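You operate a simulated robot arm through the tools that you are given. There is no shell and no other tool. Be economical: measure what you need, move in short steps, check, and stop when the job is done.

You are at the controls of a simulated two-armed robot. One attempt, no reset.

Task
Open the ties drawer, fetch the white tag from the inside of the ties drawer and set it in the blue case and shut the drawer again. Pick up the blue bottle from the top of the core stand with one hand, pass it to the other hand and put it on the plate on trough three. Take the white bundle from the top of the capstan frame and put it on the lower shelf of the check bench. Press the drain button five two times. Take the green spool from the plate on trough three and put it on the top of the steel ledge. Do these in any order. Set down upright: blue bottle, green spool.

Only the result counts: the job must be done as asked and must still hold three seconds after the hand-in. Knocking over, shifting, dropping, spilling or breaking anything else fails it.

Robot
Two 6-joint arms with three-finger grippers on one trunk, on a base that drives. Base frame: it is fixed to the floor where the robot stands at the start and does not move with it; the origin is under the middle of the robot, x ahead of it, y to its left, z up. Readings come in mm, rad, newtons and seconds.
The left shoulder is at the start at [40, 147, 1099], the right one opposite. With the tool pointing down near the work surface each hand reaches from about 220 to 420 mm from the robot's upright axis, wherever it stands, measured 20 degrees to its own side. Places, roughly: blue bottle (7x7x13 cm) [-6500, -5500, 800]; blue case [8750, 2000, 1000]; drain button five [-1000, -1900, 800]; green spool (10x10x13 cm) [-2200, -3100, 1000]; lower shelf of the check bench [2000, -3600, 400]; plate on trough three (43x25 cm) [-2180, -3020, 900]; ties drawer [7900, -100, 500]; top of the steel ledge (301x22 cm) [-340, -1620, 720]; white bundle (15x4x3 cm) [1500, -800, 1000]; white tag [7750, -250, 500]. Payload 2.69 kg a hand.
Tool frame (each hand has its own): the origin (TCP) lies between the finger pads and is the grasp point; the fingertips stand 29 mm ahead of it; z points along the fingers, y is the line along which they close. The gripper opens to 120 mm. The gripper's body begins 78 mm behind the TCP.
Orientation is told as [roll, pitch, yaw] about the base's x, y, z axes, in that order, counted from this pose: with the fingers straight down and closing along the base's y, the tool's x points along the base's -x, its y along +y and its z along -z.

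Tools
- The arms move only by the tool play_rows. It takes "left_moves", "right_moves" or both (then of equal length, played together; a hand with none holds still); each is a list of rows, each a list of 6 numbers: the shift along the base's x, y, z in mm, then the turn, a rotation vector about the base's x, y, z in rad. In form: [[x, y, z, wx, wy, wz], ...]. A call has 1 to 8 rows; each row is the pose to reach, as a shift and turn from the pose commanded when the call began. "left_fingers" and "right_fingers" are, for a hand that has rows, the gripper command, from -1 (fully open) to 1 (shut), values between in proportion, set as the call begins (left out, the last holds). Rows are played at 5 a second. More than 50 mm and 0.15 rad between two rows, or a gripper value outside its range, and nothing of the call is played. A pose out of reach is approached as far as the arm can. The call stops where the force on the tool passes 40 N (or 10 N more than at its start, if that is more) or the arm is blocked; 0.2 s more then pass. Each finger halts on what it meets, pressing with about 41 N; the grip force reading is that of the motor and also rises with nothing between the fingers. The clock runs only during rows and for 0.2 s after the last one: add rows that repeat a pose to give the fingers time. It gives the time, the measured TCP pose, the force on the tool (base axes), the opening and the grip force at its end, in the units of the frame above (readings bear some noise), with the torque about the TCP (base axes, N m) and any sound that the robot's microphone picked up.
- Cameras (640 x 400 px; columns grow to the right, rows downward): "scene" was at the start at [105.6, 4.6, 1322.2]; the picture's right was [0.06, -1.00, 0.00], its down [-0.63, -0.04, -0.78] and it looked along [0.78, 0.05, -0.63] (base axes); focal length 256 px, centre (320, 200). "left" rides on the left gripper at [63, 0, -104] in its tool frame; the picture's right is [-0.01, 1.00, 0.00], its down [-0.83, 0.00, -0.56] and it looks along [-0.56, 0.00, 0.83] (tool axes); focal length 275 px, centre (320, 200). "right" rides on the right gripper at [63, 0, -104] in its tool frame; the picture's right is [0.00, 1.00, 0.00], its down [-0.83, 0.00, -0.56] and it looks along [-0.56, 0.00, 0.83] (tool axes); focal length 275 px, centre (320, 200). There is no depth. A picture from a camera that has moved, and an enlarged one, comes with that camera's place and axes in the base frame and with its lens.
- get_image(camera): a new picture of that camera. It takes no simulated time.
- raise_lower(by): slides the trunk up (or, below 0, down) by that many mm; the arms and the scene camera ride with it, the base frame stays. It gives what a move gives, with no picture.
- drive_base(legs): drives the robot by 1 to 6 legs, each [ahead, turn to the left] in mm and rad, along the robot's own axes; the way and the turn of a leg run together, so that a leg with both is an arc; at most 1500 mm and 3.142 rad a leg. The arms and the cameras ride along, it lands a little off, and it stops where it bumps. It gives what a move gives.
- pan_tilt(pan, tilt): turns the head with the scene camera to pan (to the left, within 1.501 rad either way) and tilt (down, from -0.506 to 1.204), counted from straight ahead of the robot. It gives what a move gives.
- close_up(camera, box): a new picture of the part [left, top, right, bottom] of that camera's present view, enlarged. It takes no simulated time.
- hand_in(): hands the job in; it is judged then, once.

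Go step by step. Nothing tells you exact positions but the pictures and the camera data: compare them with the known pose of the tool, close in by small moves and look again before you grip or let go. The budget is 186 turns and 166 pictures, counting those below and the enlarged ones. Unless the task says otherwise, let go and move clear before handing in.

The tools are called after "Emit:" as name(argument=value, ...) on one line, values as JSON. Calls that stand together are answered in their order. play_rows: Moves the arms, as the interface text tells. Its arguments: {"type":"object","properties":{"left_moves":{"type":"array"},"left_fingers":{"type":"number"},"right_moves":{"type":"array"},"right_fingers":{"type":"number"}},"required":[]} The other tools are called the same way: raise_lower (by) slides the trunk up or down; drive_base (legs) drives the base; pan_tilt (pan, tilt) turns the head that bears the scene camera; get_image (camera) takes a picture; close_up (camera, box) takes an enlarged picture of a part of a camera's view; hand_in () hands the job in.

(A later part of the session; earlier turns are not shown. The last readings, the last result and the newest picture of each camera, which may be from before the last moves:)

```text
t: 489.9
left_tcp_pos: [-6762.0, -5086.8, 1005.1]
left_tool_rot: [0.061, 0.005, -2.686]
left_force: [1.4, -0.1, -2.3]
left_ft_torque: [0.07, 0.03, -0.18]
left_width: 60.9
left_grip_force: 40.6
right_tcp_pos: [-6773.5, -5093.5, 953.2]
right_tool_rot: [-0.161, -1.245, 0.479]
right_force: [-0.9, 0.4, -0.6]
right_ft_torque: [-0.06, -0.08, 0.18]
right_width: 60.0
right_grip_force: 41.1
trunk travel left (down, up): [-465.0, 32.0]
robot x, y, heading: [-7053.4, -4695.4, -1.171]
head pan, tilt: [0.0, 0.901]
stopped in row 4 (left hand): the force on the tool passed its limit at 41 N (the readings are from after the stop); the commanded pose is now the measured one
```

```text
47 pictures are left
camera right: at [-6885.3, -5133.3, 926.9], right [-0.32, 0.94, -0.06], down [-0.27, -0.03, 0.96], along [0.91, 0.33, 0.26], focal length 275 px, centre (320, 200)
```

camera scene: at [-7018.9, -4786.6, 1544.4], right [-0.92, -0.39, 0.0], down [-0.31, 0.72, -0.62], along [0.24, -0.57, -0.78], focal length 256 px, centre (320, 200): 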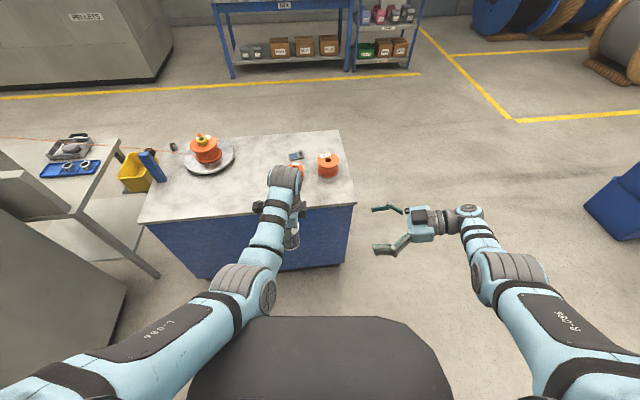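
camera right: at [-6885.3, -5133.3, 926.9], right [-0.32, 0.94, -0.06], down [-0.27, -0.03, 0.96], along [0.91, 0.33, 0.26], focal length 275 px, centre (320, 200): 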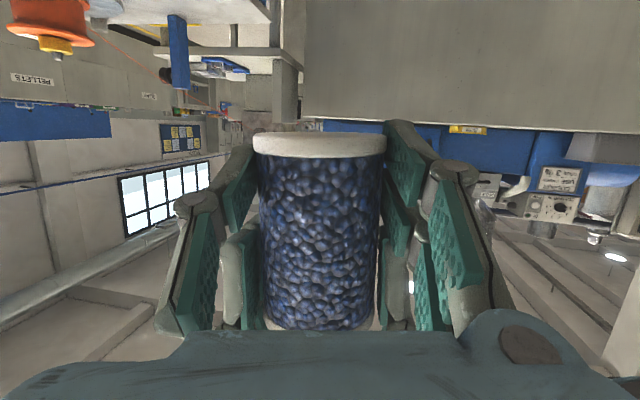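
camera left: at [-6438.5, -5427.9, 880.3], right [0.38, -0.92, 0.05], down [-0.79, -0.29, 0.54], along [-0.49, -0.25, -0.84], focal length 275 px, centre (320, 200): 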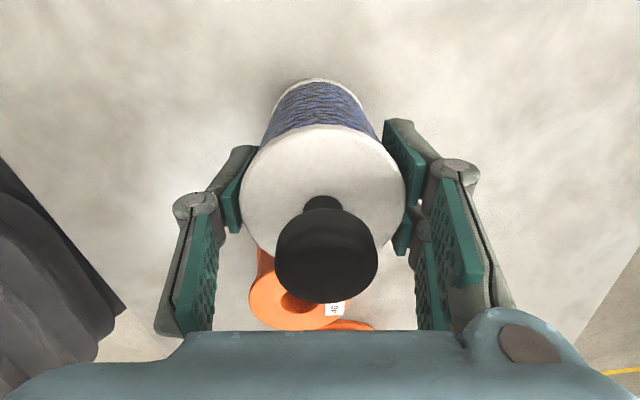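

Both hands hold the bottle. The left hand now lets go and lifts clear.

Emit:
play_rows(left_moves=[[0, 0, 0, 0, 0, 0], [0, 0, 0, 0, 0, 0], [0, 0, 0, 0, 0, 0], [0, 0, 0, 0, 0, 0]], left_fingers=-0.6)

Emit:
play_rows(left_moves=[[10, 4, 15, 0, 0, 0], [20, 8, 35, 0, 0, 0], [30, 12, 60, 0, 0, 0], [60, 25, 80, 0, 0, 0], [90, 38, 90, 0, 0, 0], [120, 51, 90, 0, 0, 0], [150, 64, 90, 0, 0, 0]])

Emit:
get_image(camera="right")

```text
t: 490.9
left_tcp_pos: [-6763.4, -5088.5, 1003.5]
left_tool_rot: [0.06, 0.004, -2.688]
left_force: [0.0, -0.6, -0.2]
left_ft_torque: [0.0, -0.02, -0.01]
left_width: 96.1
left_grip_force: 0.0
right_tcp_pos: [-6773.8, -5094.0, 953.8]
right_tool_rot: [-0.163, -1.245, 0.479]
right_force: [0.1, -0.5, 0.1]
right_ft_torque: [0.0, 0.03, -0.02]
right_width: 60.2
right_grip_force: 41.2
trunk travel left (down, up): [-465.0, 32.0]
robot x, y, heading: [-7057.2, -4698.1, -1.167]
head pan, tilt: [0.0, 0.901]
```

```text
t: 492.4
left_tcp_pos: [-6580.6, -5065.3, 1061.2]
left_tool_rot: [0.061, 0.002, -2.688]
left_force: [0.5, 0.1, -0.4]
left_ft_torque: [-0.05, 0.02, 0.02]
left_width: 95.9
left_grip_force: 0.1
left hand out of reach, approached as far as the arm can: row 1, 2, 3, 4, 5, 6, 7
right_tcp_pos: [-6773.2, -5093.0, 953.5]
right_tool_rot: [-0.163, -1.244, 0.482]
right_force: [0.1, -0.3, -2.2]
right_ft_torque: [0.0, 0.03, 0.02]
right_width: 62.8
right_grip_force: 40.5
trunk travel left (down, up): [-465.0, 32.0]
robot x, y, heading: [-7060.5, -4695.7, -1.17]
head pan, tilt: [0.0, 0.901]
```

```text
46 pictures are left
camera right: at [-6884.4, -5132.9, 927.1], right [-0.32, 0.94, -0.06], down [-0.27, -0.03, 0.96], along [0.91, 0.33, 0.26], focal length 275 px, centre (320, 200)
```

right: 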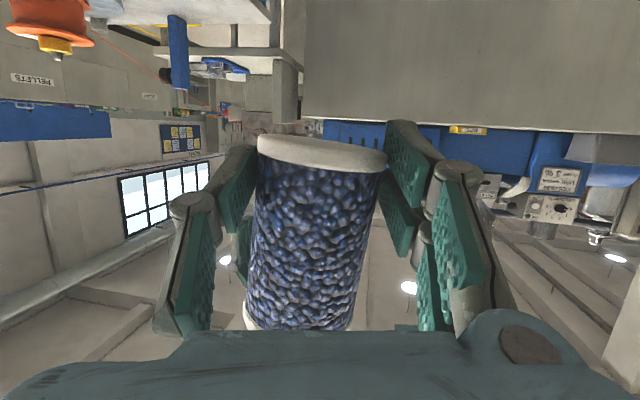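

The left hand's departure nudged the bottle to a tilt. I look from the scene camera to measure it.

Emit:
close_up(camera="scene", box=[200, 130, 400, 255])

Emit:
get_image(camera="left")

```text
3.20 times, centred on (300, 192) of scene
camera zoom: at [-7016.8, -4785.6, 1544.4], right [-0.92, -0.39, 0.0], down [-0.31, 0.72, -0.62], along [0.24, -0.57, -0.78], focal length 818 px, centre (384, 224)
```

zoom: 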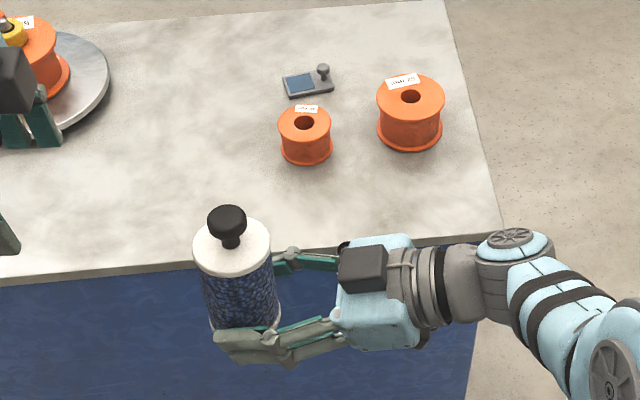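

```text
44 pictures are left
camera left: at [-6528.0, -5031.7, 1165.7], right [0.43, -0.9, 0.06], down [-0.77, -0.33, 0.55], along [-0.48, -0.29, -0.83], focal length 275 px, centre (320, 200)
```

left: 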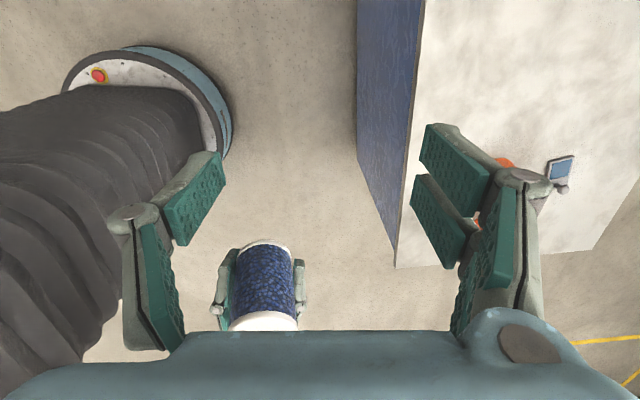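

The tilt is only about 0.06 rad; I correct it by turning the right hand slightly, then start back around the cabinet to the corridor.

Emit:
play_rows(right_moves=[[0, 0, 0, -0.028, -0.012, 0], [0, 0, 0, -0.055, -0.023, 0], [0, 0, 0, -0.055, -0.023, 0]])

Emit:
drive_base(legs=[[0, -1.48], [700, 0], [0, 1.57], [1050, 0], [1050, 0], [0, 1.57]])

Emit:
get_image(camera="right")

```text
t: 493.2
left_tcp_pos: [-6582.6, -5064.0, 1060.1]
left_tool_rot: [0.06, 0.002, -2.687]
left_force: [0.8, -0.3, -0.8]
left_ft_torque: [0.02, -0.02, 0.01]
left_width: 95.9
left_grip_force: 0.0
right_tcp_pos: [-6771.7, -5095.1, 952.0]
right_tool_rot: [-0.344, -1.235, 0.651]
right_force: [-0.5, -0.3, -2.2]
right_ft_torque: [-0.03, 0.01, 0.03]
right_width: 62.8
right_grip_force: 41.4
trunk travel left (down, up): [-465.0, 32.0]
robot x, y, heading: [-7059.8, -4696.4, -1.174]
head pan, tilt: [0.0, 0.901]
```

```text
t: 518.3
left_tcp_pos: [-6389.1, -6370.5, 1061.5]
left_tool_rot: [0.062, 0.005, -1.03]
left_force: [-0.6, -0.5, 0.7]
left_ft_torque: [0.01, 0.0, -0.03]
left_width: 96.1
left_grip_force: 0.0
right_tcp_pos: [-6342.9, -6557.1, 951.2]
right_tool_rot: [-0.341, -1.237, 2.31]
right_force: [0.2, 0.3, -2.2]
right_ft_torque: [-0.02, -0.01, 0.03]
right_width: 60.6
right_grip_force: 40.9
trunk travel left (down, up): [-465.0, 32.0]
robot x, y, heading: [-6715.0, -6873.8, 0.489]
head pan, tilt: [0.0, 0.901]
```

```text
43 pictures are left
camera right: at [-6291.7, -6663.5, 925.0], right [-0.91, -0.4, -0.11], down [0.01, -0.29, 0.96], along [-0.42, 0.87, 0.27], focal length 275 px, centre (320, 200)
```

right: 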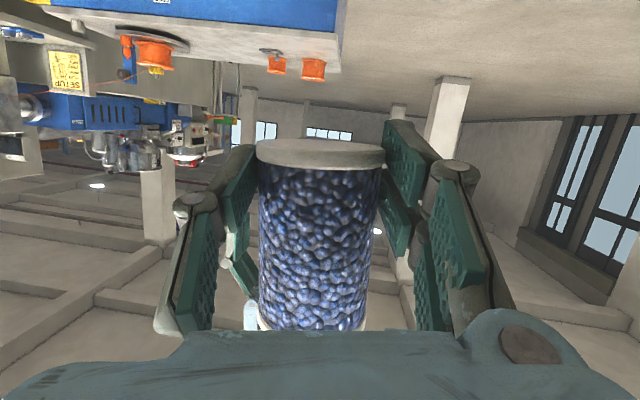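

The bottle has re-seated square in the grip, so I undo the small turn, then drive along the corridor to the plate.

Emit:
play_rows(right_moves=[[0, 0, 0, -0.014, 0.027, 0], [0, 0, 0, -0.03, 0.057, 0], [0, 0, 0, -0.03, 0.057, 0]])

Emit:
drive_base(legs=[[1203, 0.0], [1203, 0], [1203, 0], [1203, 0], [1203, 0], [0, 1.57]])

Emit:
pan_tilt(pan=0, tilt=0.6)

Emit:
get_image(camera="scene")

Emit:
get_image(camera="right")

```text
t: 519.1
left_tcp_pos: [-6390.0, -6369.8, 1060.7]
left_tool_rot: [0.061, 0.002, -1.031]
left_force: [-0.6, 0.4, 0.3]
left_ft_torque: [0.0, -0.01, -0.04]
left_width: 95.9
left_grip_force: 0.0
right_tcp_pos: [-6343.0, -6557.2, 952.0]
right_tool_rot: [-0.141, -1.243, 2.124]
right_force: [-0.2, 0.1, -2.2]
right_ft_torque: [-0.07, -0.03, 0.03]
right_width: 60.8
right_grip_force: 41.1
trunk travel left (down, up): [-465.0, 32.0]
robot x, y, heading: [-6713.5, -6875.2, 0.491]
head pan, tilt: [0.0, 0.901]
```

```text
t: 551.8
left_tcp_pos: [-1926.6, -3713.3, 1059.1]
left_tool_rot: [0.061, 0.005, 0.545]
left_force: [-0.3, -0.3, 0.0]
left_ft_torque: [0.02, -0.01, 0.0]
left_width: 96.1
left_grip_force: 0.0
right_tcp_pos: [-1738.9, -3667.5, 951.7]
right_tool_rot: [-0.146, -1.243, -2.584]
right_force: [-0.4, -0.2, -2.4]
right_ft_torque: [0.06, -0.04, -0.03]
right_width: 60.2
right_grip_force: 41.1
trunk travel left (down, up): [-465.0, 32.0]
robot x, y, heading: [-1422.0, -4037.8, 2.058]
head pan, tilt: [0.0, 0.901]
```

```text
t: 552.6
left_tcp_pos: [-1926.7, -3713.4, 1061.1]
left_tool_rot: [0.062, 0.003, 0.545]
left_force: [-0.4, -0.9, -1.1]
left_ft_torque: [0.0, -0.01, -0.01]
left_width: 95.9
left_grip_force: 0.1
right_tcp_pos: [-1739.1, -3665.6, 951.8]
right_tool_rot: [-0.147, -1.242, -2.586]
right_force: [-0.2, 0.4, -1.8]
right_ft_torque: [0.02, -0.03, 0.01]
right_width: 60.1
right_grip_force: 40.7
trunk travel left (down, up): [-465.0, 32.0]
robot x, y, heading: [-1422.6, -4040.0, 2.062]
head pan, tilt: [0.0, 0.6]
```

```text
42 pictures are left
camera scene: at [-1474.4, -3941.9, 1569.1], right [0.88, 0.47, 0.0], down [0.27, -0.5, -0.82], along [-0.39, 0.73, -0.57], focal length 256 px, centre (320, 200)
```

scene: 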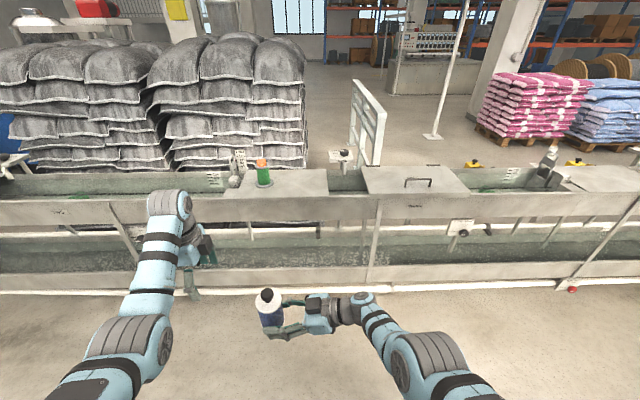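

```text
41 pictures are left
camera right: at [-1631.8, -3617.1, 925.6], right [0.41, -0.91, -0.05], down [0.26, 0.06, 0.96], along [-0.88, -0.41, 0.26], focal length 275 px, centre (320, 200)
```

right: 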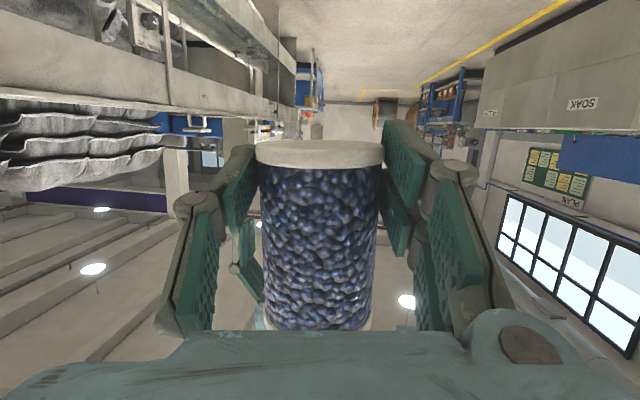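

The plate lies at the trough's near side with the spool toward the left and free space to the right of it. I raise the left hand well clear, raise the trunk, and drive up with the bottle.

Emit:
play_rows(left_moves=[[0, 0, 15, 0.088, 0.047, 0], [0, 0, 30, 0.176, 0.094, 0], [0, 0, 45, 0.265, 0.142, 0], [0, 0, 65, 0.353, 0.189, 0], [0, 0, 85, 0.44, 0.236, 0], [0, 0, 85, 0.44, 0.236, 0]])

Emit:
raise_lower(by=32)

Emit:
drive_base(legs=[[560, 0]])

Emit:
pan_tilt(pan=0.1, tilt=0.8)

Emit:
get_image(camera="scene")

```text
t: 554.0
left_tcp_pos: [-1925.3, -3713.5, 1145.3]
left_tool_rot: [0.559, -0.021, 0.539]
left_force: [0.3, 0.2, 0.1]
left_ft_torque: [-0.01, -0.02, 0.0]
left_width: 96.0
left_grip_force: 0.2
left hand out of reach, approached as far as the arm can: row 1, 2
right_tcp_pos: [-1740.8, -3667.3, 951.5]
right_tool_rot: [-0.147, -1.244, -2.586]
right_force: [0.3, -0.6, -1.9]
right_ft_torque: [0.01, -0.07, -0.01]
right_width: 60.4
right_grip_force: 40.5
trunk travel left (down, up): [-465.0, 32.0]
robot x, y, heading: [-1424.3, -4039.2, 2.065]
head pan, tilt: [0.0, 0.6]
```

```text
t: 554.8
left_tcp_pos: [-1927.0, -3713.7, 1176.7]
left_tool_rot: [0.558, -0.02, 0.54]
left_force: [0.8, -0.1, -0.9]
left_ft_torque: [-0.01, 0.01, 0.0]
left_width: 95.9
left_grip_force: 0.0
right_tcp_pos: [-1738.4, -3666.4, 982.9]
right_tool_rot: [-0.147, -1.242, -2.585]
right_force: [0.7, -0.6, -3.0]
right_ft_torque: [0.03, -0.02, -0.03]
right_width: 60.3
right_grip_force: 40.4
trunk travel left (down, up): [-497.0, 0.0]
robot x, y, heading: [-1420.1, -4039.1, 2.063]
head pan, tilt: [0.0, 0.6]
```

```text
t: 558.0
left_tcp_pos: [-2190.3, -3225.0, 1177.0]
left_tool_rot: [0.56, -0.021, 0.541]
left_force: [0.1, -1.1, 1.0]
left_ft_torque: [-0.02, 0.0, 0.0]
left_width: 96.1
left_grip_force: 0.1
right_tcp_pos: [-2002.9, -3177.7, 983.8]
right_tool_rot: [-0.151, -1.242, -2.578]
right_force: [-0.2, -0.2, -2.4]
right_ft_torque: [0.07, -0.02, 0.03]
right_width: 60.4
right_grip_force: 40.9
trunk travel left (down, up): [-497.0, 0.0]
robot x, y, heading: [-1685.8, -3545.8, 2.061]
head pan, tilt: [0.0, 0.6]
```

```text
t: 558.7
left_tcp_pos: [-2189.9, -3223.5, 1175.5]
left_tool_rot: [0.561, -0.021, 0.539]
left_force: [-0.5, -0.2, -0.6]
left_ft_torque: [0.01, -0.03, -0.02]
left_width: 95.8
left_grip_force: 0.0
right_tcp_pos: [-2004.9, -3176.0, 982.1]
right_tool_rot: [-0.145, -1.241, -2.584]
right_force: [0.1, 0.2, -2.7]
right_ft_torque: [0.02, -0.07, 0.01]
right_width: 60.5
right_grip_force: 41.2
trunk travel left (down, up): [-497.0, 0.0]
robot x, y, heading: [-1687.1, -3550.6, 2.064]
head pan, tilt: [0.099, 0.799]
```

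```text
40 pictures are left
camera scene: at [-1741.1, -3462.1, 1583.2], right [0.83, 0.56, 0.0], down [0.4, -0.59, -0.7], along [-0.39, 0.58, -0.72], focal length 256 px, centre (320, 200)
```

scene: 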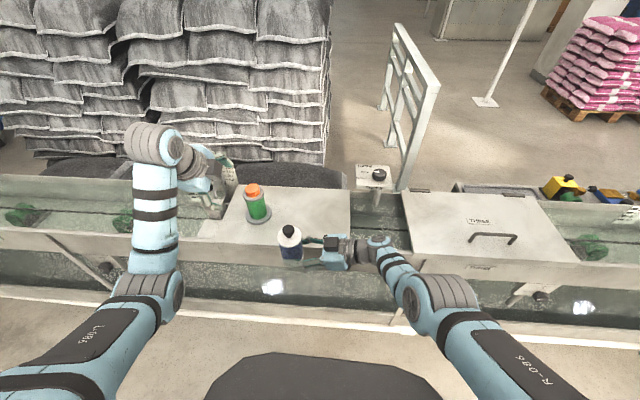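

Emit:
drive_base(legs=[[202, 0]])

Emit:
get_image(camera="scene")

Emit:
get_image(camera="right")

```text
t: 560.3
left_tcp_pos: [-2282.6, -3048.8, 1177.9]
left_tool_rot: [0.563, -0.022, 0.538]
left_force: [1.0, -0.9, 0.4]
left_ft_torque: [0.01, 0.01, 0.0]
left_width: 96.1
left_grip_force: 0.1
right_tcp_pos: [-2097.4, -3000.9, 985.0]
right_tool_rot: [-0.16, -1.242, -2.575]
right_force: [0.3, 0.0, -1.5]
right_ft_torque: [0.07, -0.03, -0.05]
right_width: 60.0
right_grip_force: 41.3
trunk travel left (down, up): [-497.0, 0.0]
robot x, y, heading: [-1779.7, -3371.1, 2.063]
head pan, tilt: [0.099, 0.799]
```

```text
39 pictures are left
camera scene: at [-1833.7, -3289.1, 1583.5], right [0.83, 0.56, 0.0], down [0.4, -0.59, -0.7], along [-0.39, 0.58, -0.71], focal length 256 px, centre (320, 200)
```

scene: 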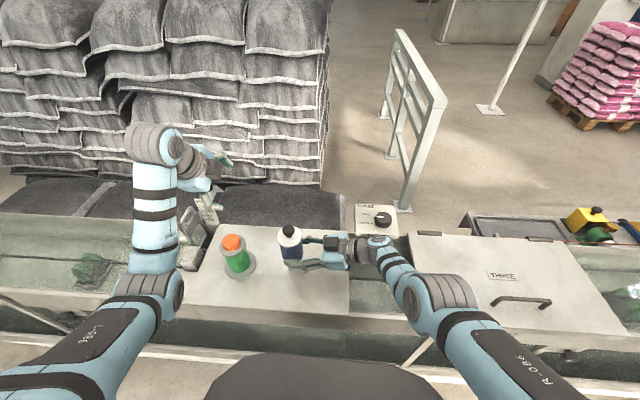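

```text
38 pictures are left
camera right: at [-1989.0, -2951.2, 958.3], right [0.41, -0.91, -0.06], down [0.26, 0.06, 0.96], along [-0.88, -0.41, 0.26], focal length 275 px, centre (320, 200)
```

right: 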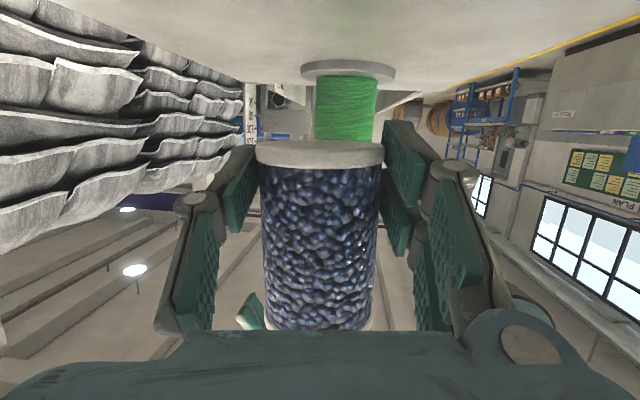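

The bottle hangs over the free part of the plate. I lower the trunk, then settle the bottle with small hand steps.

Emit:
raise_lower(by=-60)

Emit:
play_rows(right_moves=[[0, 0, -4, 0, 0, 0], [0, 0, -8, 0, 0, 0], [0, 0, -12, 0, 0, 0], [0, 0, -16, 0, 0, 0], [0, 0, -20, 0, 0, 0], [0, 0, -24, 0, 0, 0], [0, 0, -28, 0, 0, 0], [0, 0, -32, 0, 0, 0]])

Emit:
get_image(camera="right")

```text
t: 561.0
left_tcp_pos: [-2283.3, -3047.9, 1139.8]
left_tool_rot: [0.565, -0.021, 0.537]
left_force: [-1.5, -0.6, -0.2]
left_ft_torque: [-0.03, 0.02, 0.01]
left_width: 96.1
left_grip_force: 0.0
right_tcp_pos: [-2097.7, -3000.1, 951.3]
right_tool_rot: [-0.139, -1.25, -2.593]
right_force: [11.5, -8.5, 20.0]
right_ft_torque: [0.7, -3.56, -1.64]
right_width: 60.3
right_grip_force: 40.6
trunk travel left (down, up): [-460.0, 38.0]
robot x, y, heading: [-1780.7, -3367.2, 2.067]
head pan, tilt: [0.099, 0.799]
stopped: the force on the tool passed its limit at 109 N (the readings are from after the stop); the commanded pose is now the measured one
```

```text
t: 561.7
left_tcp_pos: [-2283.1, -3047.2, 1141.9]
left_tool_rot: [0.562, -0.02, 0.538]
left_force: [0.2, 0.3, -0.2]
left_ft_torque: [-0.01, 0.02, -0.01]
left_width: 95.9
left_grip_force: 0.1
right_tcp_pos: [-2097.3, -2999.3, 952.3]
right_tool_rot: [-0.165, -1.255, -2.566]
right_force: [4.0, -10.6, 17.3]
right_ft_torque: [0.48, -2.71, -1.42]
right_width: 60.2
right_grip_force: 40.5
right hand out of reach, approached as far as the arm can: row 2, 3
trunk travel left (down, up): [-460.0, 38.0]
robot x, y, heading: [-1780.8, -3369.1, 2.063]
head pan, tilt: [0.099, 0.799]
stopped in row 3 (right hand): the force on the tool passed its limit at 47 N (the readings are from after the stop); the commanded pose is now the measured one
```

```text
37 pictures are left
camera right: at [-1989.5, -2949.7, 924.6], right [0.41, -0.91, -0.05], down [0.27, 0.06, 0.96], along [-0.87, -0.41, 0.27], focal length 275 px, centre (320, 200)
```

right: 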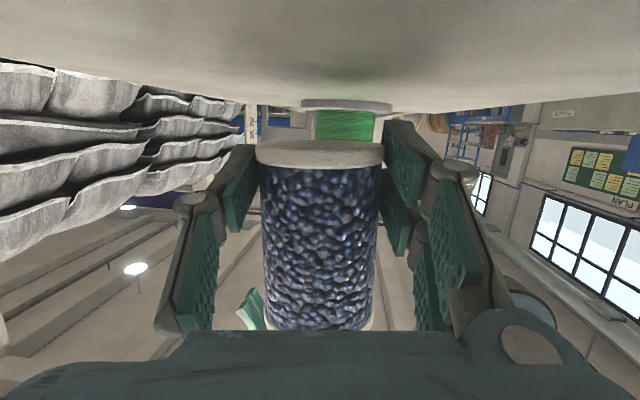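

It was the hand's camera box, not the bottle, that touched the plate. I lift, shift 75 mm to the right so the box hangs past the plate's edge, and lower again.

Emit:
play_rows(right_moves=[[0, 0, 15, 0, 0, 0], [0, 0, 25, 0, 0, 0], [16, 9, 25, 0, 0, 0], [33, 18, 25, 0, 0, 0], [50, 27, 25, 0, 0, 0], [66, 35, 25, 0, 0, 0], [66, 35, 25, 0, 0, 0]])

Emit:
get_image(camera="scene")

```text
t: 563.3
left_tcp_pos: [-2284.7, -3044.1, 1140.2]
left_tool_rot: [0.557, -0.02, 0.538]
left_force: [0.9, -0.2, -1.0]
left_ft_torque: [0.02, 0.02, -0.02]
left_width: 95.7
left_grip_force: 0.0
right_tcp_pos: [-2043.0, -2944.4, 961.7]
right_tool_rot: [-0.15, -1.254, -2.581]
right_force: [0.5, 0.3, -2.8]
right_ft_torque: [0.0, -0.04, 0.0]
right_width: 60.4
right_grip_force: 41.1
right hand out of reach, approached as far as the arm can: row 1, 2, 3, 4, 5, 6, 7
trunk travel left (down, up): [-460.0, 38.0]
robot x, y, heading: [-1782.2, -3369.5, 2.062]
head pan, tilt: [0.099, 0.799]
```

```text
36 pictures are left
camera scene: at [-1836.6, -3283.3, 1546.9], right [0.83, 0.56, 0.0], down [0.4, -0.6, -0.7], along [-0.39, 0.58, -0.72], focal length 256 px, centre (320, 200)
```

scene: 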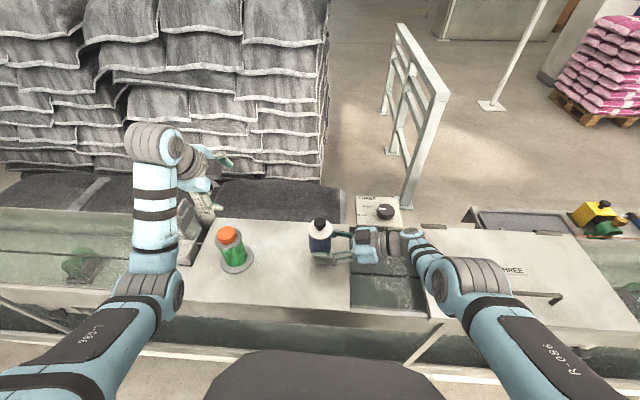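

Emit:
play_rows(right_moves=[[0, 0, -6, 0, 0, 0], [0, 0, -12, 0, 0, 0], [0, 0, -18, 0, 0, 0], [0, 0, -24, 0, 0, 0], [0, 0, -29, 0, 0, 0], [0, 0, -34, 0, 0, 0], [0, 0, -39, 0, 0, 0], [0, 0, -44, 0, 0, 0]])

Emit:
get_image(camera="right")

```text
t: 565.1
left_tcp_pos: [-2285.7, -3045.7, 1140.3]
left_tool_rot: [0.558, -0.02, 0.539]
left_force: [-1.0, 0.4, 0.7]
left_ft_torque: [0.0, -0.02, -0.01]
left_width: 95.8
left_grip_force: 0.0
right_tcp_pos: [-2031.4, -2957.3, 936.1]
right_tool_rot: [-0.17, -1.256, -2.565]
right_force: [-7.9, 10.0, 21.6]
right_ft_torque: [-0.62, 0.3, -0.36]
right_width: 60.0
right_grip_force: 41.2
right hand out of reach, approached as far as the arm can: row 2, 3, 4, 5, 6, 7, 8
trunk travel left (down, up): [-460.0, 38.0]
robot x, y, heading: [-1780.9, -3365.3, 2.061]
head pan, tilt: [0.099, 0.799]
```

```text
35 pictures are left
camera right: at [-1923.2, -2908.0, 908.1], right [0.4, -0.91, -0.06], down [0.27, 0.06, 0.96], along [-0.87, -0.4, 0.28], focal length 275 px, centre (320, 200)
```

right: 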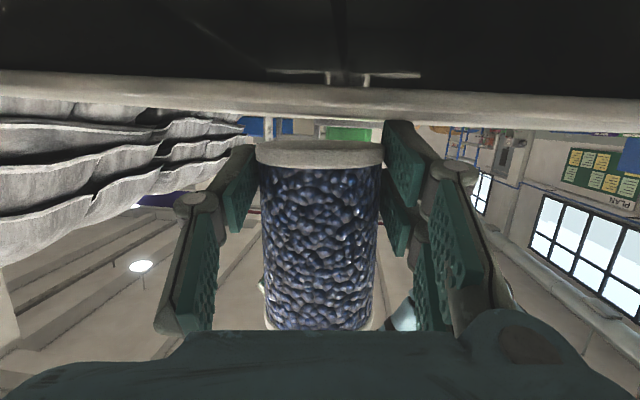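

Emit:
close_up(camera="scene", box=[270, 190, 430, 290])

```text
4.00 times, centred on (350, 240) of scene
camera zoom: at [-1836.7, -3283.8, 1547.2], right [0.83, 0.56, 0.0], down [0.4, -0.6, -0.7], along [-0.39, 0.58, -0.72], focal length 1022 px, centre (200, 40)
```

zoom: 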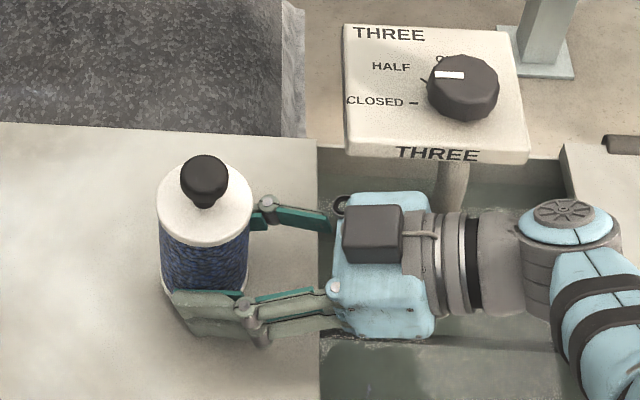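

The reaction (21 N up, 12 N sideways drag) fits the bottle's base standing on the plate. I relieve the push a little and open the fingers gently.

Emit:
play_rows(right_moves=[[0, 0, 2, 0, 0, 0], [0, 0, 3, 0, 0, 0], [0, 0, 3, 0, 0, 0]])

Emit:
play_rows(right_moves=[[0, 0, 0, 0, 0, 0], [0, 0, 0, 0, 0, 0], [0, 0, 0, 0, 0, 0]], right_fingers=-0.5)

Emit:
get_image(camera="right")

```text
t: 565.9
left_tcp_pos: [-2285.1, -3044.7, 1139.7]
left_tool_rot: [0.558, -0.021, 0.539]
left_force: [0.9, 0.9, -0.3]
left_ft_torque: [-0.01, 0.04, -0.01]
left_width: 96.0
left_grip_force: 0.1
right_tcp_pos: [-2029.0, -2957.9, 936.0]
right_tool_rot: [-0.151, -1.253, -2.58]
right_force: [-6.9, 7.1, 15.0]
right_ft_torque: [-0.49, 0.25, -0.27]
right_width: 60.3
right_grip_force: 40.8
trunk travel left (down, up): [-460.0, 38.0]
robot x, y, heading: [-1780.8, -3365.0, 2.063]
head pan, tilt: [0.099, 0.799]
```

```text
t: 566.7
left_tcp_pos: [-2285.6, -3044.2, 1140.6]
left_tool_rot: [0.559, -0.021, 0.538]
left_force: [0.0, 0.4, -0.4]
left_ft_torque: [-0.01, 0.03, 0.05]
left_width: 95.9
left_grip_force: 0.1
right_tcp_pos: [-2027.9, -2958.4, 936.0]
right_tool_rot: [-0.15, -1.252, -2.583]
right_force: [0.6, -0.4, 0.8]
right_ft_torque: [0.04, 0.01, 0.0]
right_width: 90.1
right_grip_force: 0.1
trunk travel left (down, up): [-460.0, 38.0]
robot x, y, heading: [-1780.7, -3367.5, 2.06]
head pan, tilt: [0.099, 0.799]
```

```text
33 pictures are left
camera right: at [-1920.4, -2909.7, 908.1], right [0.41, -0.91, -0.05], down [0.27, 0.06, 0.96], along [-0.87, -0.4, 0.27], focal length 275 px, centre (320, 200)
```

right: 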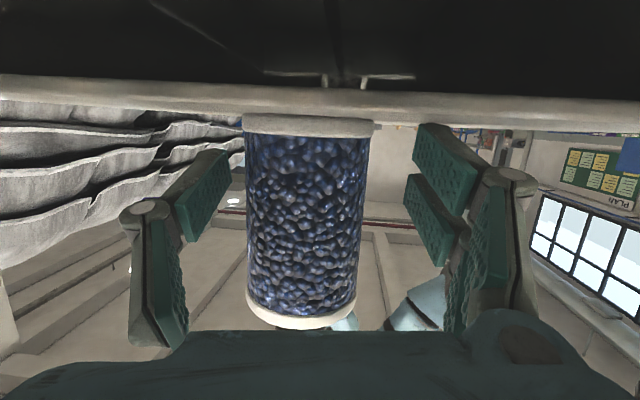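

The bottle stands on the plate. I withdraw the right hand to the side and up.

Emit:
play_rows(right_moves=[[24, 12, 3, 0, 0, 0], [50, 25, 10, 0, 0, 0], [78, 40, 20, 0, 0, 0], [106, 55, 35, 0, 0, 0], [106, 55, 60, 0, 0, 0]])

Emit:
raise_lower(by=36)

Emit:
get_image(camera="scene")

```text
t: 567.9
left_tcp_pos: [-2285.0, -3043.7, 1140.9]
left_tool_rot: [0.557, -0.02, 0.538]
left_force: [0.2, 0.0, -0.3]
left_ft_torque: [0.0, -0.03, -0.02]
left_width: 96.3
left_grip_force: 0.1
right_tcp_pos: [-1921.3, -2903.9, 997.1]
right_tool_rot: [-0.155, -1.252, -2.581]
right_force: [0.7, -0.6, 0.9]
right_ft_torque: [0.02, -0.01, -0.01]
right_width: 90.1
right_grip_force: 0.1
trunk travel left (down, up): [-460.0, 38.0]
robot x, y, heading: [-1779.1, -3367.5, 2.058]
head pan, tilt: [0.099, 0.799]
```

```text
t: 568.7
left_tcp_pos: [-2285.5, -3044.4, 1174.7]
left_tool_rot: [0.559, -0.021, 0.54]
left_force: [0.3, 1.4, 0.3]
left_ft_torque: [-0.01, 0.01, 0.01]
left_width: 96.2
left_grip_force: 0.0
right_tcp_pos: [-1922.5, -2904.7, 1032.6]
right_tool_rot: [-0.154, -1.252, -2.578]
right_force: [-0.3, 0.0, 0.2]
right_ft_torque: [0.01, 0.0, 0.01]
right_width: 90.3
right_grip_force: 0.1
trunk travel left (down, up): [-496.0, 2.0]
robot x, y, heading: [-1781.0, -3369.2, 2.064]
head pan, tilt: [0.099, 0.799]
```

```text
32 pictures are left
camera scene: at [-1836.2, -3284.2, 1582.3], right [0.83, 0.56, 0.0], down [0.4, -0.6, -0.7], along [-0.39, 0.58, -0.72], focal length 256 px, centre (320, 200)
```

scene: 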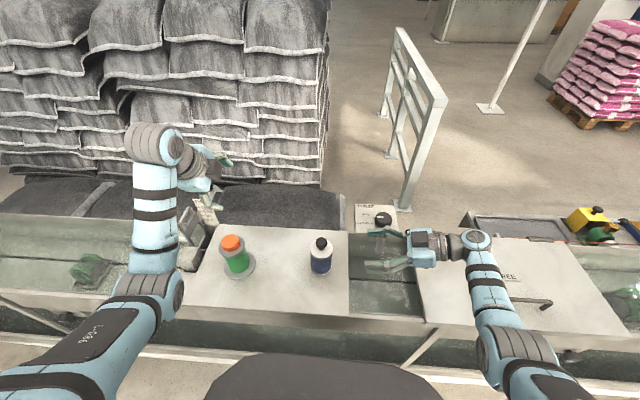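

The bottle stands upright on the plate. Next the spool, at about (-2250, -3088): I back 54 mm and bring the left hand tool-down above it.

Emit:
drive_base(legs=[[-54, 0]])

Emit:
play_rows(left_moves=[[0, 0, -15, -0.085, -0.045, 0], [0, 0, -32, -0.17, -0.09, 0], [0, 0, -50, -0.255, -0.136, 0], [0, 0, -68, -0.34, -0.182, 0], [0, 0, -90, -0.423, -0.227, 0], [0, 0, -90, -0.423, -0.227, 0]], left_fingers=-0.95)

Emit:
get_image(camera="left")

```text
t: 569.6
left_tcp_pos: [-2265.4, -3081.6, 1169.2]
left_tool_rot: [0.551, -0.021, 0.54]
left_force: [-0.4, 1.3, -0.2]
left_ft_torque: [-0.06, -0.07, 0.0]
left_width: 96.0
left_grip_force: 0.1
right_tcp_pos: [-1901.1, -2942.2, 1026.5]
right_tool_rot: [-0.123, -1.252, -2.609]
right_force: [-1.2, 1.3, -1.0]
right_ft_torque: [-0.04, 0.02, 0.09]
right_width: 89.7
right_grip_force: 0.0
trunk travel left (down, up): [-496.0, 2.0]
robot x, y, heading: [-1755.5, -3415.9, 2.061]
head pan, tilt: [0.099, 0.799]
```

```text
t: 571.0
left_tcp_pos: [-2260.8, -3091.8, 1083.7]
left_tool_rot: [0.077, 0.004, 0.543]
left_force: [-0.1, -0.1, 0.2]
left_ft_torque: [0.01, -0.02, 0.0]
left_width: 117.0
left_grip_force: 0.1
left hand out of reach, approached as far as the arm can: row 2, 3, 4
right_tcp_pos: [-1897.9, -2948.9, 1032.0]
right_tool_rot: [-0.149, -1.254, -2.581]
right_force: [0.5, -0.9, 0.4]
right_ft_torque: [0.0, 0.02, 0.0]
right_width: 89.9
right_grip_force: 0.1
trunk travel left (down, up): [-496.0, 2.0]
robot x, y, heading: [-1756.9, -3414.5, 2.061]
head pan, tilt: [0.099, 0.799]
```

```text
31 pictures are left
camera left: at [-2310.6, -3129.6, 1189.4], right [-0.51, 0.86, 0.08], down [0.74, 0.39, 0.55], along [0.44, 0.34, -0.83], focal length 275 px, centre (320, 200)
```

left: 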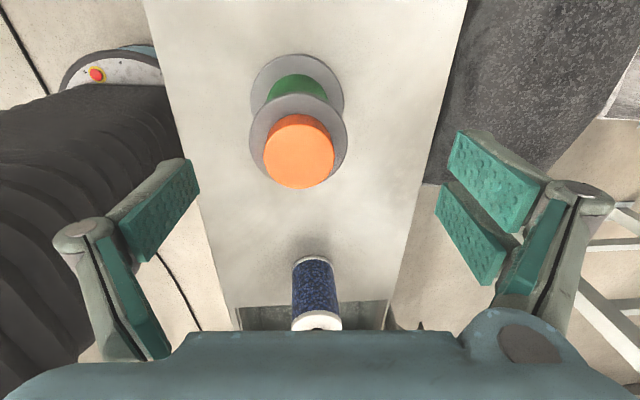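

The spool has a 97 mm flange with an orange cap on top. I centre over it and lower the open fingers around the cap.

Emit:
play_rows(left_moves=[[7, 0, -8, 0, 0, 0], [13, 0, -16, 0, 0, 0], [13, 0, -28, 0, 0, 0], [13, 0, -40, 0, 0, 0], [13, 0, -40, 0, 0, 0]])

Emit:
get_image(camera="left")

```text
t: 572.2
left_tcp_pos: [-2246.7, -3090.6, 1044.8]
left_tool_rot: [0.077, 0.002, 0.543]
left_force: [0.1, 0.0, -0.4]
left_ft_torque: [0.0, 0.0, 0.01]
left_width: 117.1
left_grip_force: 0.2
right_tcp_pos: [-1896.9, -2949.1, 1030.1]
right_tool_rot: [-0.155, -1.254, -2.58]
right_force: [0.4, 0.0, -0.1]
right_ft_torque: [0.0, -0.03, 0.01]
right_width: 90.0
right_grip_force: 0.1
trunk travel left (down, up): [-496.0, 2.0]
robot x, y, heading: [-1756.3, -3417.4, 2.06]
head pan, tilt: [0.099, 0.799]
```

```text
30 pictures are left
camera left: at [-2296.5, -3129.9, 1149.8], right [-0.51, 0.86, 0.08], down [0.74, 0.39, 0.55], along [0.44, 0.34, -0.83], focal length 275 px, centre (320, 200)
```

left: 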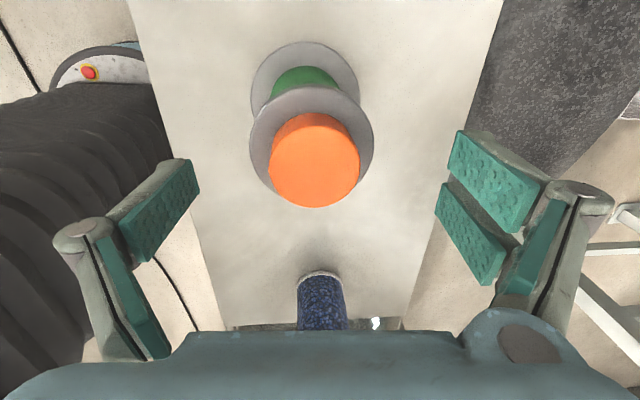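

Emit:
play_rows(left_moves=[[0, 0, -6, 0, 0, 0], [0, 0, -12, 0, 0, 0], [0, 0, -18, 0, 0, 0], [0, 0, -24, 0, 0, 0], [0, 0, -24, 0, 0, 0]])

Emit:
play_rows(left_moves=[[0, 0, 0, 0, 0, 0], [0, 0, 0, 0, 0, 0], [0, 0, 0, 0, 0, 0]], left_fingers=1)

Emit:
get_image(camera="left")

```text
t: 573.4
left_tcp_pos: [-2246.8, -3090.7, 1021.9]
left_tool_rot: [0.078, 0.005, 0.542]
left_force: [0.5, 0.0, 0.1]
left_ft_torque: [0.0, 0.01, 0.0]
left_width: 117.2
left_grip_force: 0.0
right_tcp_pos: [-1897.8, -2950.0, 1032.8]
right_tool_rot: [-0.152, -1.253, -2.58]
right_force: [-0.3, 0.1, 0.1]
right_ft_torque: [0.0, -0.01, 0.03]
right_width: 90.3
right_grip_force: 0.1
trunk travel left (down, up): [-496.0, 2.0]
robot x, y, heading: [-1756.7, -3416.6, 2.061]
head pan, tilt: [0.099, 0.799]
```

```text
t: 574.2
left_tcp_pos: [-2247.4, -3091.5, 1021.1]
left_tool_rot: [0.079, 0.004, 0.542]
left_force: [-0.4, 1.5, 0.9]
left_ft_torque: [-0.17, -0.09, 0.0]
left_width: 66.4
left_grip_force: 40.9
right_tcp_pos: [-1897.4, -2950.1, 1032.3]
right_tool_rot: [-0.154, -1.253, -2.58]
right_force: [0.2, 0.1, -0.4]
right_ft_torque: [0.0, 0.01, 0.0]
right_width: 90.0
right_grip_force: 0.1
trunk travel left (down, up): [-496.0, 2.0]
robot x, y, heading: [-1753.2, -3415.5, 2.064]
head pan, tilt: [0.099, 0.799]
```

```text
29 pictures are left
camera left: at [-2296.9, -3130.2, 1126.1], right [-0.51, 0.86, 0.08], down [0.74, 0.39, 0.55], along [0.44, 0.34, -0.83], focal length 275 px, centre (320, 200)
```

left: 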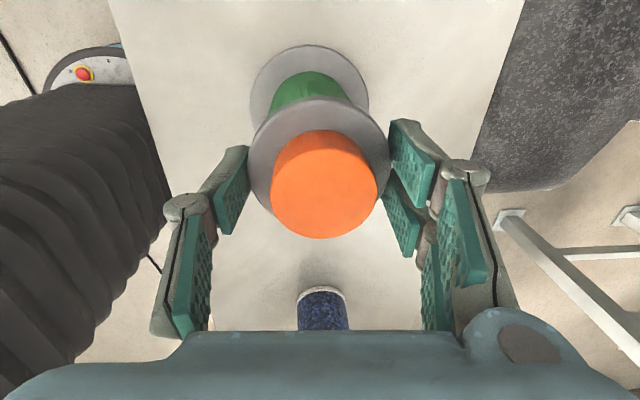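

The spool's upper flange is gripped (66 mm). I lift it and check, then back away.

Emit:
play_rows(left_moves=[[0, 0, 12, 0, 0, 0], [0, 0, 24, 0, 0, 0], [0, 0, 36, 0, 0, 0], [0, 0, 50, 0, 0, 0], [0, 0, 62, 0, 0, 0], [0, 0, 62, 0, 0, 0]])

Emit:
get_image(camera="left")

```text
t: 575.6
left_tcp_pos: [-2248.7, -3088.0, 1081.6]
left_tool_rot: [0.079, 0.001, 0.544]
left_force: [0.5, 0.0, -5.7]
left_ft_torque: [-0.02, -0.02, 0.0]
left_width: 66.3
left_grip_force: 40.8
right_tcp_pos: [-1897.4, -2948.9, 1030.9]
right_tool_rot: [-0.152, -1.255, -2.581]
right_force: [-0.7, -0.7, 0.1]
right_ft_torque: [-0.02, 0.01, 0.0]
right_width: 90.1
right_grip_force: 0.0
trunk travel left (down, up): [-496.0, 2.0]
robot x, y, heading: [-1755.6, -3417.8, 2.06]
head pan, tilt: [0.099, 0.799]
```

```text
28 pictures are left
camera left: at [-2299.1, -3127.8, 1186.1], right [-0.51, 0.86, 0.08], down [0.74, 0.39, 0.55], along [0.44, 0.34, -0.83], focal length 275 px, centre (320, 200)
```

left: 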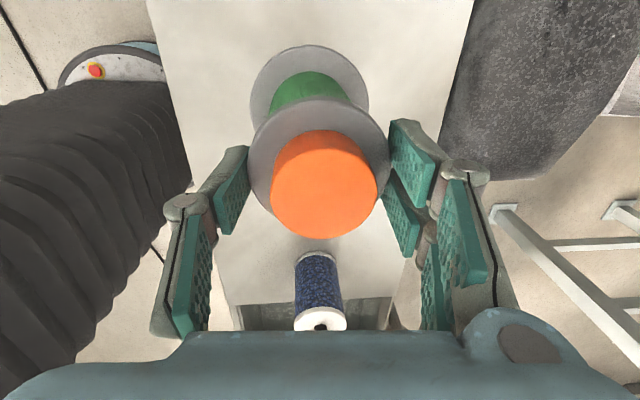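

The spool hangs level in the left hand. The ledge is only reachable from the front side, so I take the known route back: out along the corridor first.

Emit:
drive_base(legs=[[-460, 0], [0, -1.57], [1345, 0], [1345, 0], [1345, 0], [1345, 0]])

Emit:
get_image(camera="left")

```text
t: 607.6
left_tcp_pos: [3561.8, -814.4, 1081.0]
left_tool_rot: [0.08, 0.002, -1.039]
left_force: [-0.4, -0.2, -5.7]
left_ft_torque: [0.02, 0.01, -0.02]
left_width: 66.4
left_grip_force: 40.7
right_tcp_pos: [3696.0, -1167.1, 1031.4]
right_tool_rot: [-0.153, -1.253, 2.126]
right_force: [0.4, 0.0, -0.3]
right_ft_torque: [-0.03, 0.0, 0.0]
right_width: 89.9
right_grip_force: 0.1
trunk travel left (down, up): [-496.0, 2.0]
robot x, y, heading: [3231.3, -1299.0, 0.48]
head pan, tilt: [0.099, 0.799]
```

```text
27 pictures are left
camera left: at [3522.0, -763.2, 1186.3], right [0.86, 0.5, 0.08], down [0.38, -0.74, 0.55], along [0.34, -0.45, -0.83], focal length 275 px, centre (320, 200)
```

left: 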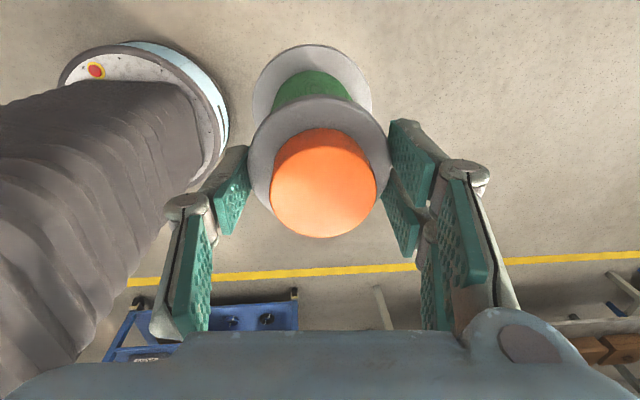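

Emit:
drive_base(legs=[[0, -0.026], [1345, 0], [1345, 0], [1345, 0], [1345, 0], [0, 1.25]])

Emit:
drive_base(legs=[[1253, 0], [0, 0.693], [877, 0], [877, 0], [0, 1.237]])

Emit:
pan_tilt(pan=0, tilt=0.4)

Emit:
get_image(camera="scene")

```text
t: 636.8
left_tcp_pos: [7677.4, 1596.0, 1080.0]
left_tool_rot: [0.078, 0.005, 0.192]
left_force: [0.6, 0.1, -4.3]
left_ft_torque: [-0.03, -0.02, 0.01]
left_width: 66.2
left_grip_force: 40.7
right_tcp_pos: [8054.1, 1606.1, 1031.3]
right_tool_rot: [-0.152, -1.252, -2.93]
right_force: [0.2, -0.1, -0.8]
right_ft_torque: [-0.01, -0.02, 0.03]
right_width: 90.1
right_grip_force: 0.1
trunk travel left (down, up): [-496.0, 2.0]
robot x, y, heading: [8025.5, 1120.6, 1.712]
head pan, tilt: [0.099, 0.799]
```

```text
t: 656.4
left_tcp_pos: [6238.9, 3025.8, 1079.9]
left_tool_rot: [0.079, 0.005, 2.137]
left_force: [0.2, -0.3, -5.4]
left_ft_torque: [0.0, 0.0, -0.01]
left_width: 66.0
left_grip_force: 40.7
right_tcp_pos: [6092.6, 3373.9, 1031.7]
right_tool_rot: [-0.152, -1.251, -0.989]
right_force: [-0.6, -0.1, 0.4]
right_ft_torque: [0.0, -0.01, 0.0]
right_width: 90.0
right_grip_force: 0.0
trunk travel left (down, up): [-496.0, 2.0]
robot x, y, heading: [6554.2, 3521.9, -2.629]
head pan, tilt: [0.099, 0.799]
```

```text
t: 657.3
left_tcp_pos: [6239.7, 3025.6, 1080.6]
left_tool_rot: [0.078, 0.001, 2.136]
left_force: [-0.3, 0.2, -4.0]
left_ft_torque: [0.03, -0.01, 0.01]
left_width: 66.2
left_grip_force: 40.7
right_tcp_pos: [6093.2, 3373.7, 1031.6]
right_tool_rot: [-0.151, -1.251, -0.988]
right_force: [0.3, 0.2, 0.5]
right_ft_torque: [0.02, 0.0, 0.05]
right_width: 89.9
right_grip_force: 0.0
trunk travel left (down, up): [-496.0, 2.0]
robot x, y, heading: [6553.2, 3523.3, -2.625]
head pan, tilt: [0.0, 0.4]
```

```text
26 pictures are left
camera scene: at [6454.9, 3467.9, 1616.8], right [-0.49, 0.87, 0.0], down [0.34, 0.19, -0.92], along [-0.8, -0.45, -0.39], focal length 256 px, centre (320, 200)
```

scene: 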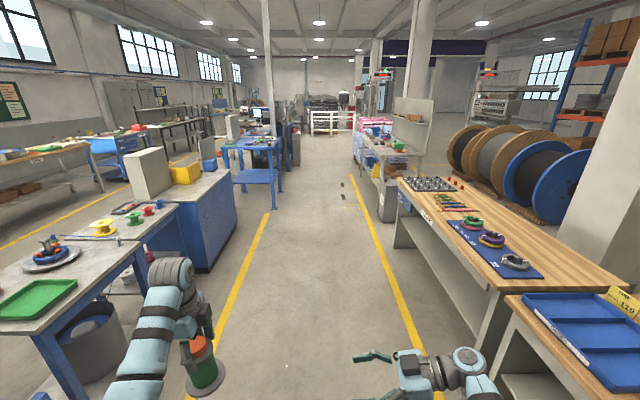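

The corridor back is clear. I drive to the front side and up to the ledge.

Emit:
drive_base(legs=[[0, -0.025], [1363, 0], [1363, 0], [1363, 0], [1363, 0], [1363, 0]])

Emit:
drive_base(legs=[[0, 0.435], [1243, 0], [0, 1.135]])

Emit:
pan_tilt(pan=0.3, tilt=0.75)

Emit:
get_image(camera="scene")

```text
t: 690.1
left_tcp_pos: [241.6, -220.6, 1081.3]
left_tool_rot: [0.079, 0.001, 2.121]
left_force: [0.2, -0.3, -4.6]
left_ft_torque: [0.06, -0.03, 0.02]
left_width: 66.2
left_grip_force: 41.2
right_tcp_pos: [100.3, 131.3, 1032.5]
right_tool_rot: [-0.154, -1.252, -1.003]
right_force: [0.3, 0.3, 0.0]
right_ft_torque: [0.0, 0.01, -0.02]
right_width: 90.2
right_grip_force: 0.0
trunk travel left (down, up): [-496.0, 2.0]
robot x, y, heading: [562.9, 273.6, -2.646]
head pan, tilt: [0.0, 0.4]
```

```text
t: 700.5
left_tcp_pos: [310.4, -1050.3, 1080.4]
left_tool_rot: [0.078, 0.001, -2.592]
left_force: [-0.1, -0.7, -5.0]
left_ft_torque: [-0.01, -0.01, -0.03]
left_width: 65.9
left_grip_force: 40.7
right_tcp_pos: [-39.4, -1190.7, 1031.9]
right_tool_rot: [-0.153, -1.252, 0.566]
right_force: [-0.4, 0.5, -0.4]
right_ft_torque: [0.02, 0.0, -0.02]
right_width: 90.0
right_grip_force: 0.0
trunk travel left (down, up): [-496.0, 2.0]
robot x, y, heading: [-182.6, -726.6, -1.075]
head pan, tilt: [0.0, 0.4]
```

```text
t: 701.4
left_tcp_pos: [310.4, -1052.5, 1081.0]
left_tool_rot: [0.078, 0.002, -2.593]
left_force: [-0.5, -0.3, -5.2]
left_ft_torque: [-0.01, 0.04, -0.02]
left_width: 66.2
left_grip_force: 41.1
right_tcp_pos: [-40.4, -1192.7, 1030.7]
right_tool_rot: [-0.153, -1.252, 0.565]
right_force: [0.5, 0.7, -0.3]
right_ft_torque: [0.03, -0.01, 0.02]
right_width: 90.0
right_grip_force: 0.1
trunk travel left (down, up): [-496.0, 2.0]
robot x, y, heading: [-183.9, -728.5, -1.076]
head pan, tilt: [0.3, 0.75]
```

```text
25 pictures are left
camera scene: at [-113.5, -805.1, 1585.9], right [-0.7, -0.71, 0.0], down [-0.49, 0.48, -0.73], along [0.52, -0.51, -0.68], focal length 256 px, centre (320, 200)
```

scene: 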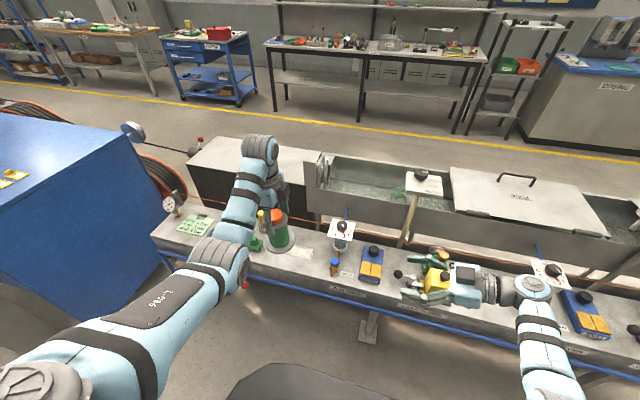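

The gap on the ledge around (391, -1185) is free (about 257 mm between stations). I lift the right hand out of the way, and drive in with the spool high.

Emit:
play_rows(right_moves=[[0, 0, 25, 0, 0, 0], [0, 0, 50, 0, 0, 0], [0, 0, 75, 0, 0, 0], [0, 0, 100, 0, 0, 0], [0, 0, 120, 0, 0, 0], [0, 0, 120, 0, 0, 0]])

Emit:
drive_base(legs=[[152, 0]])

Emit:
get_image(camera="left")

Emit:
get_image(camera="scene")

```text
t: 702.8
left_tcp_pos: [310.7, -1051.4, 1080.4]
left_tool_rot: [0.077, 0.0, -2.593]
left_force: [-0.3, 0.2, -3.8]
left_ft_torque: [0.0, 0.02, 0.01]
left_width: 66.5
left_grip_force: 41.1
right_tcp_pos: [-40.5, -1192.9, 1151.2]
right_tool_rot: [-0.149, -1.252, 0.565]
right_force: [0.5, 0.0, 0.3]
right_ft_torque: [-0.03, -0.02, 0.03]
right_width: 90.2
right_grip_force: 0.1
trunk travel left (down, up): [-496.0, 2.0]
robot x, y, heading: [-181.9, -729.1, -1.077]
head pan, tilt: [0.3, 0.75]
```

```text
t: 704.2
left_tcp_pos: [380.3, -1181.0, 1082.8]
left_tool_rot: [0.081, 0.002, -2.594]
left_force: [0.5, 0.3, -4.4]
left_ft_torque: [-0.03, 0.05, 0.04]
left_width: 66.1
left_grip_force: 41.2
right_tcp_pos: [29.8, -1322.4, 1152.2]
right_tool_rot: [-0.164, -1.252, 0.575]
right_force: [-0.5, 0.1, 0.1]
right_ft_torque: [0.01, 0.02, 0.0]
right_width: 90.1
right_grip_force: 0.1
trunk travel left (down, up): [-496.0, 2.0]
robot x, y, heading: [-113.7, -859.7, -1.073]
head pan, tilt: [0.3, 0.75]
```

```text
24 pictures are left
camera left: at [429.7, -1141.7, 1187.6], right [0.51, -0.85, 0.08], down [-0.74, -0.39, 0.55], along [-0.44, -0.34, -0.83], focal length 275 px, centre (320, 200)
```

left: 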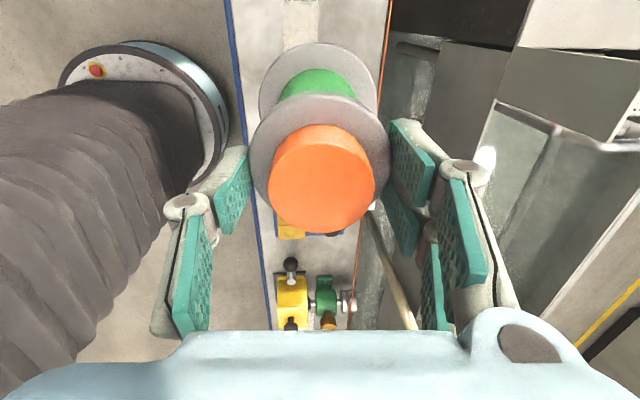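

```text
23 pictures are left
camera scene: at [-44.5, -933.3, 1586.2], right [-0.7, -0.71, 0.0], down [-0.49, 0.48, -0.73], along [0.52, -0.51, -0.68], focal length 256 px, centre (320, 200)
```

scene: 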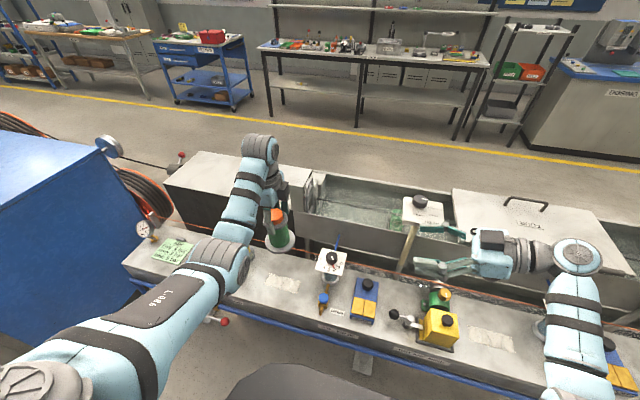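

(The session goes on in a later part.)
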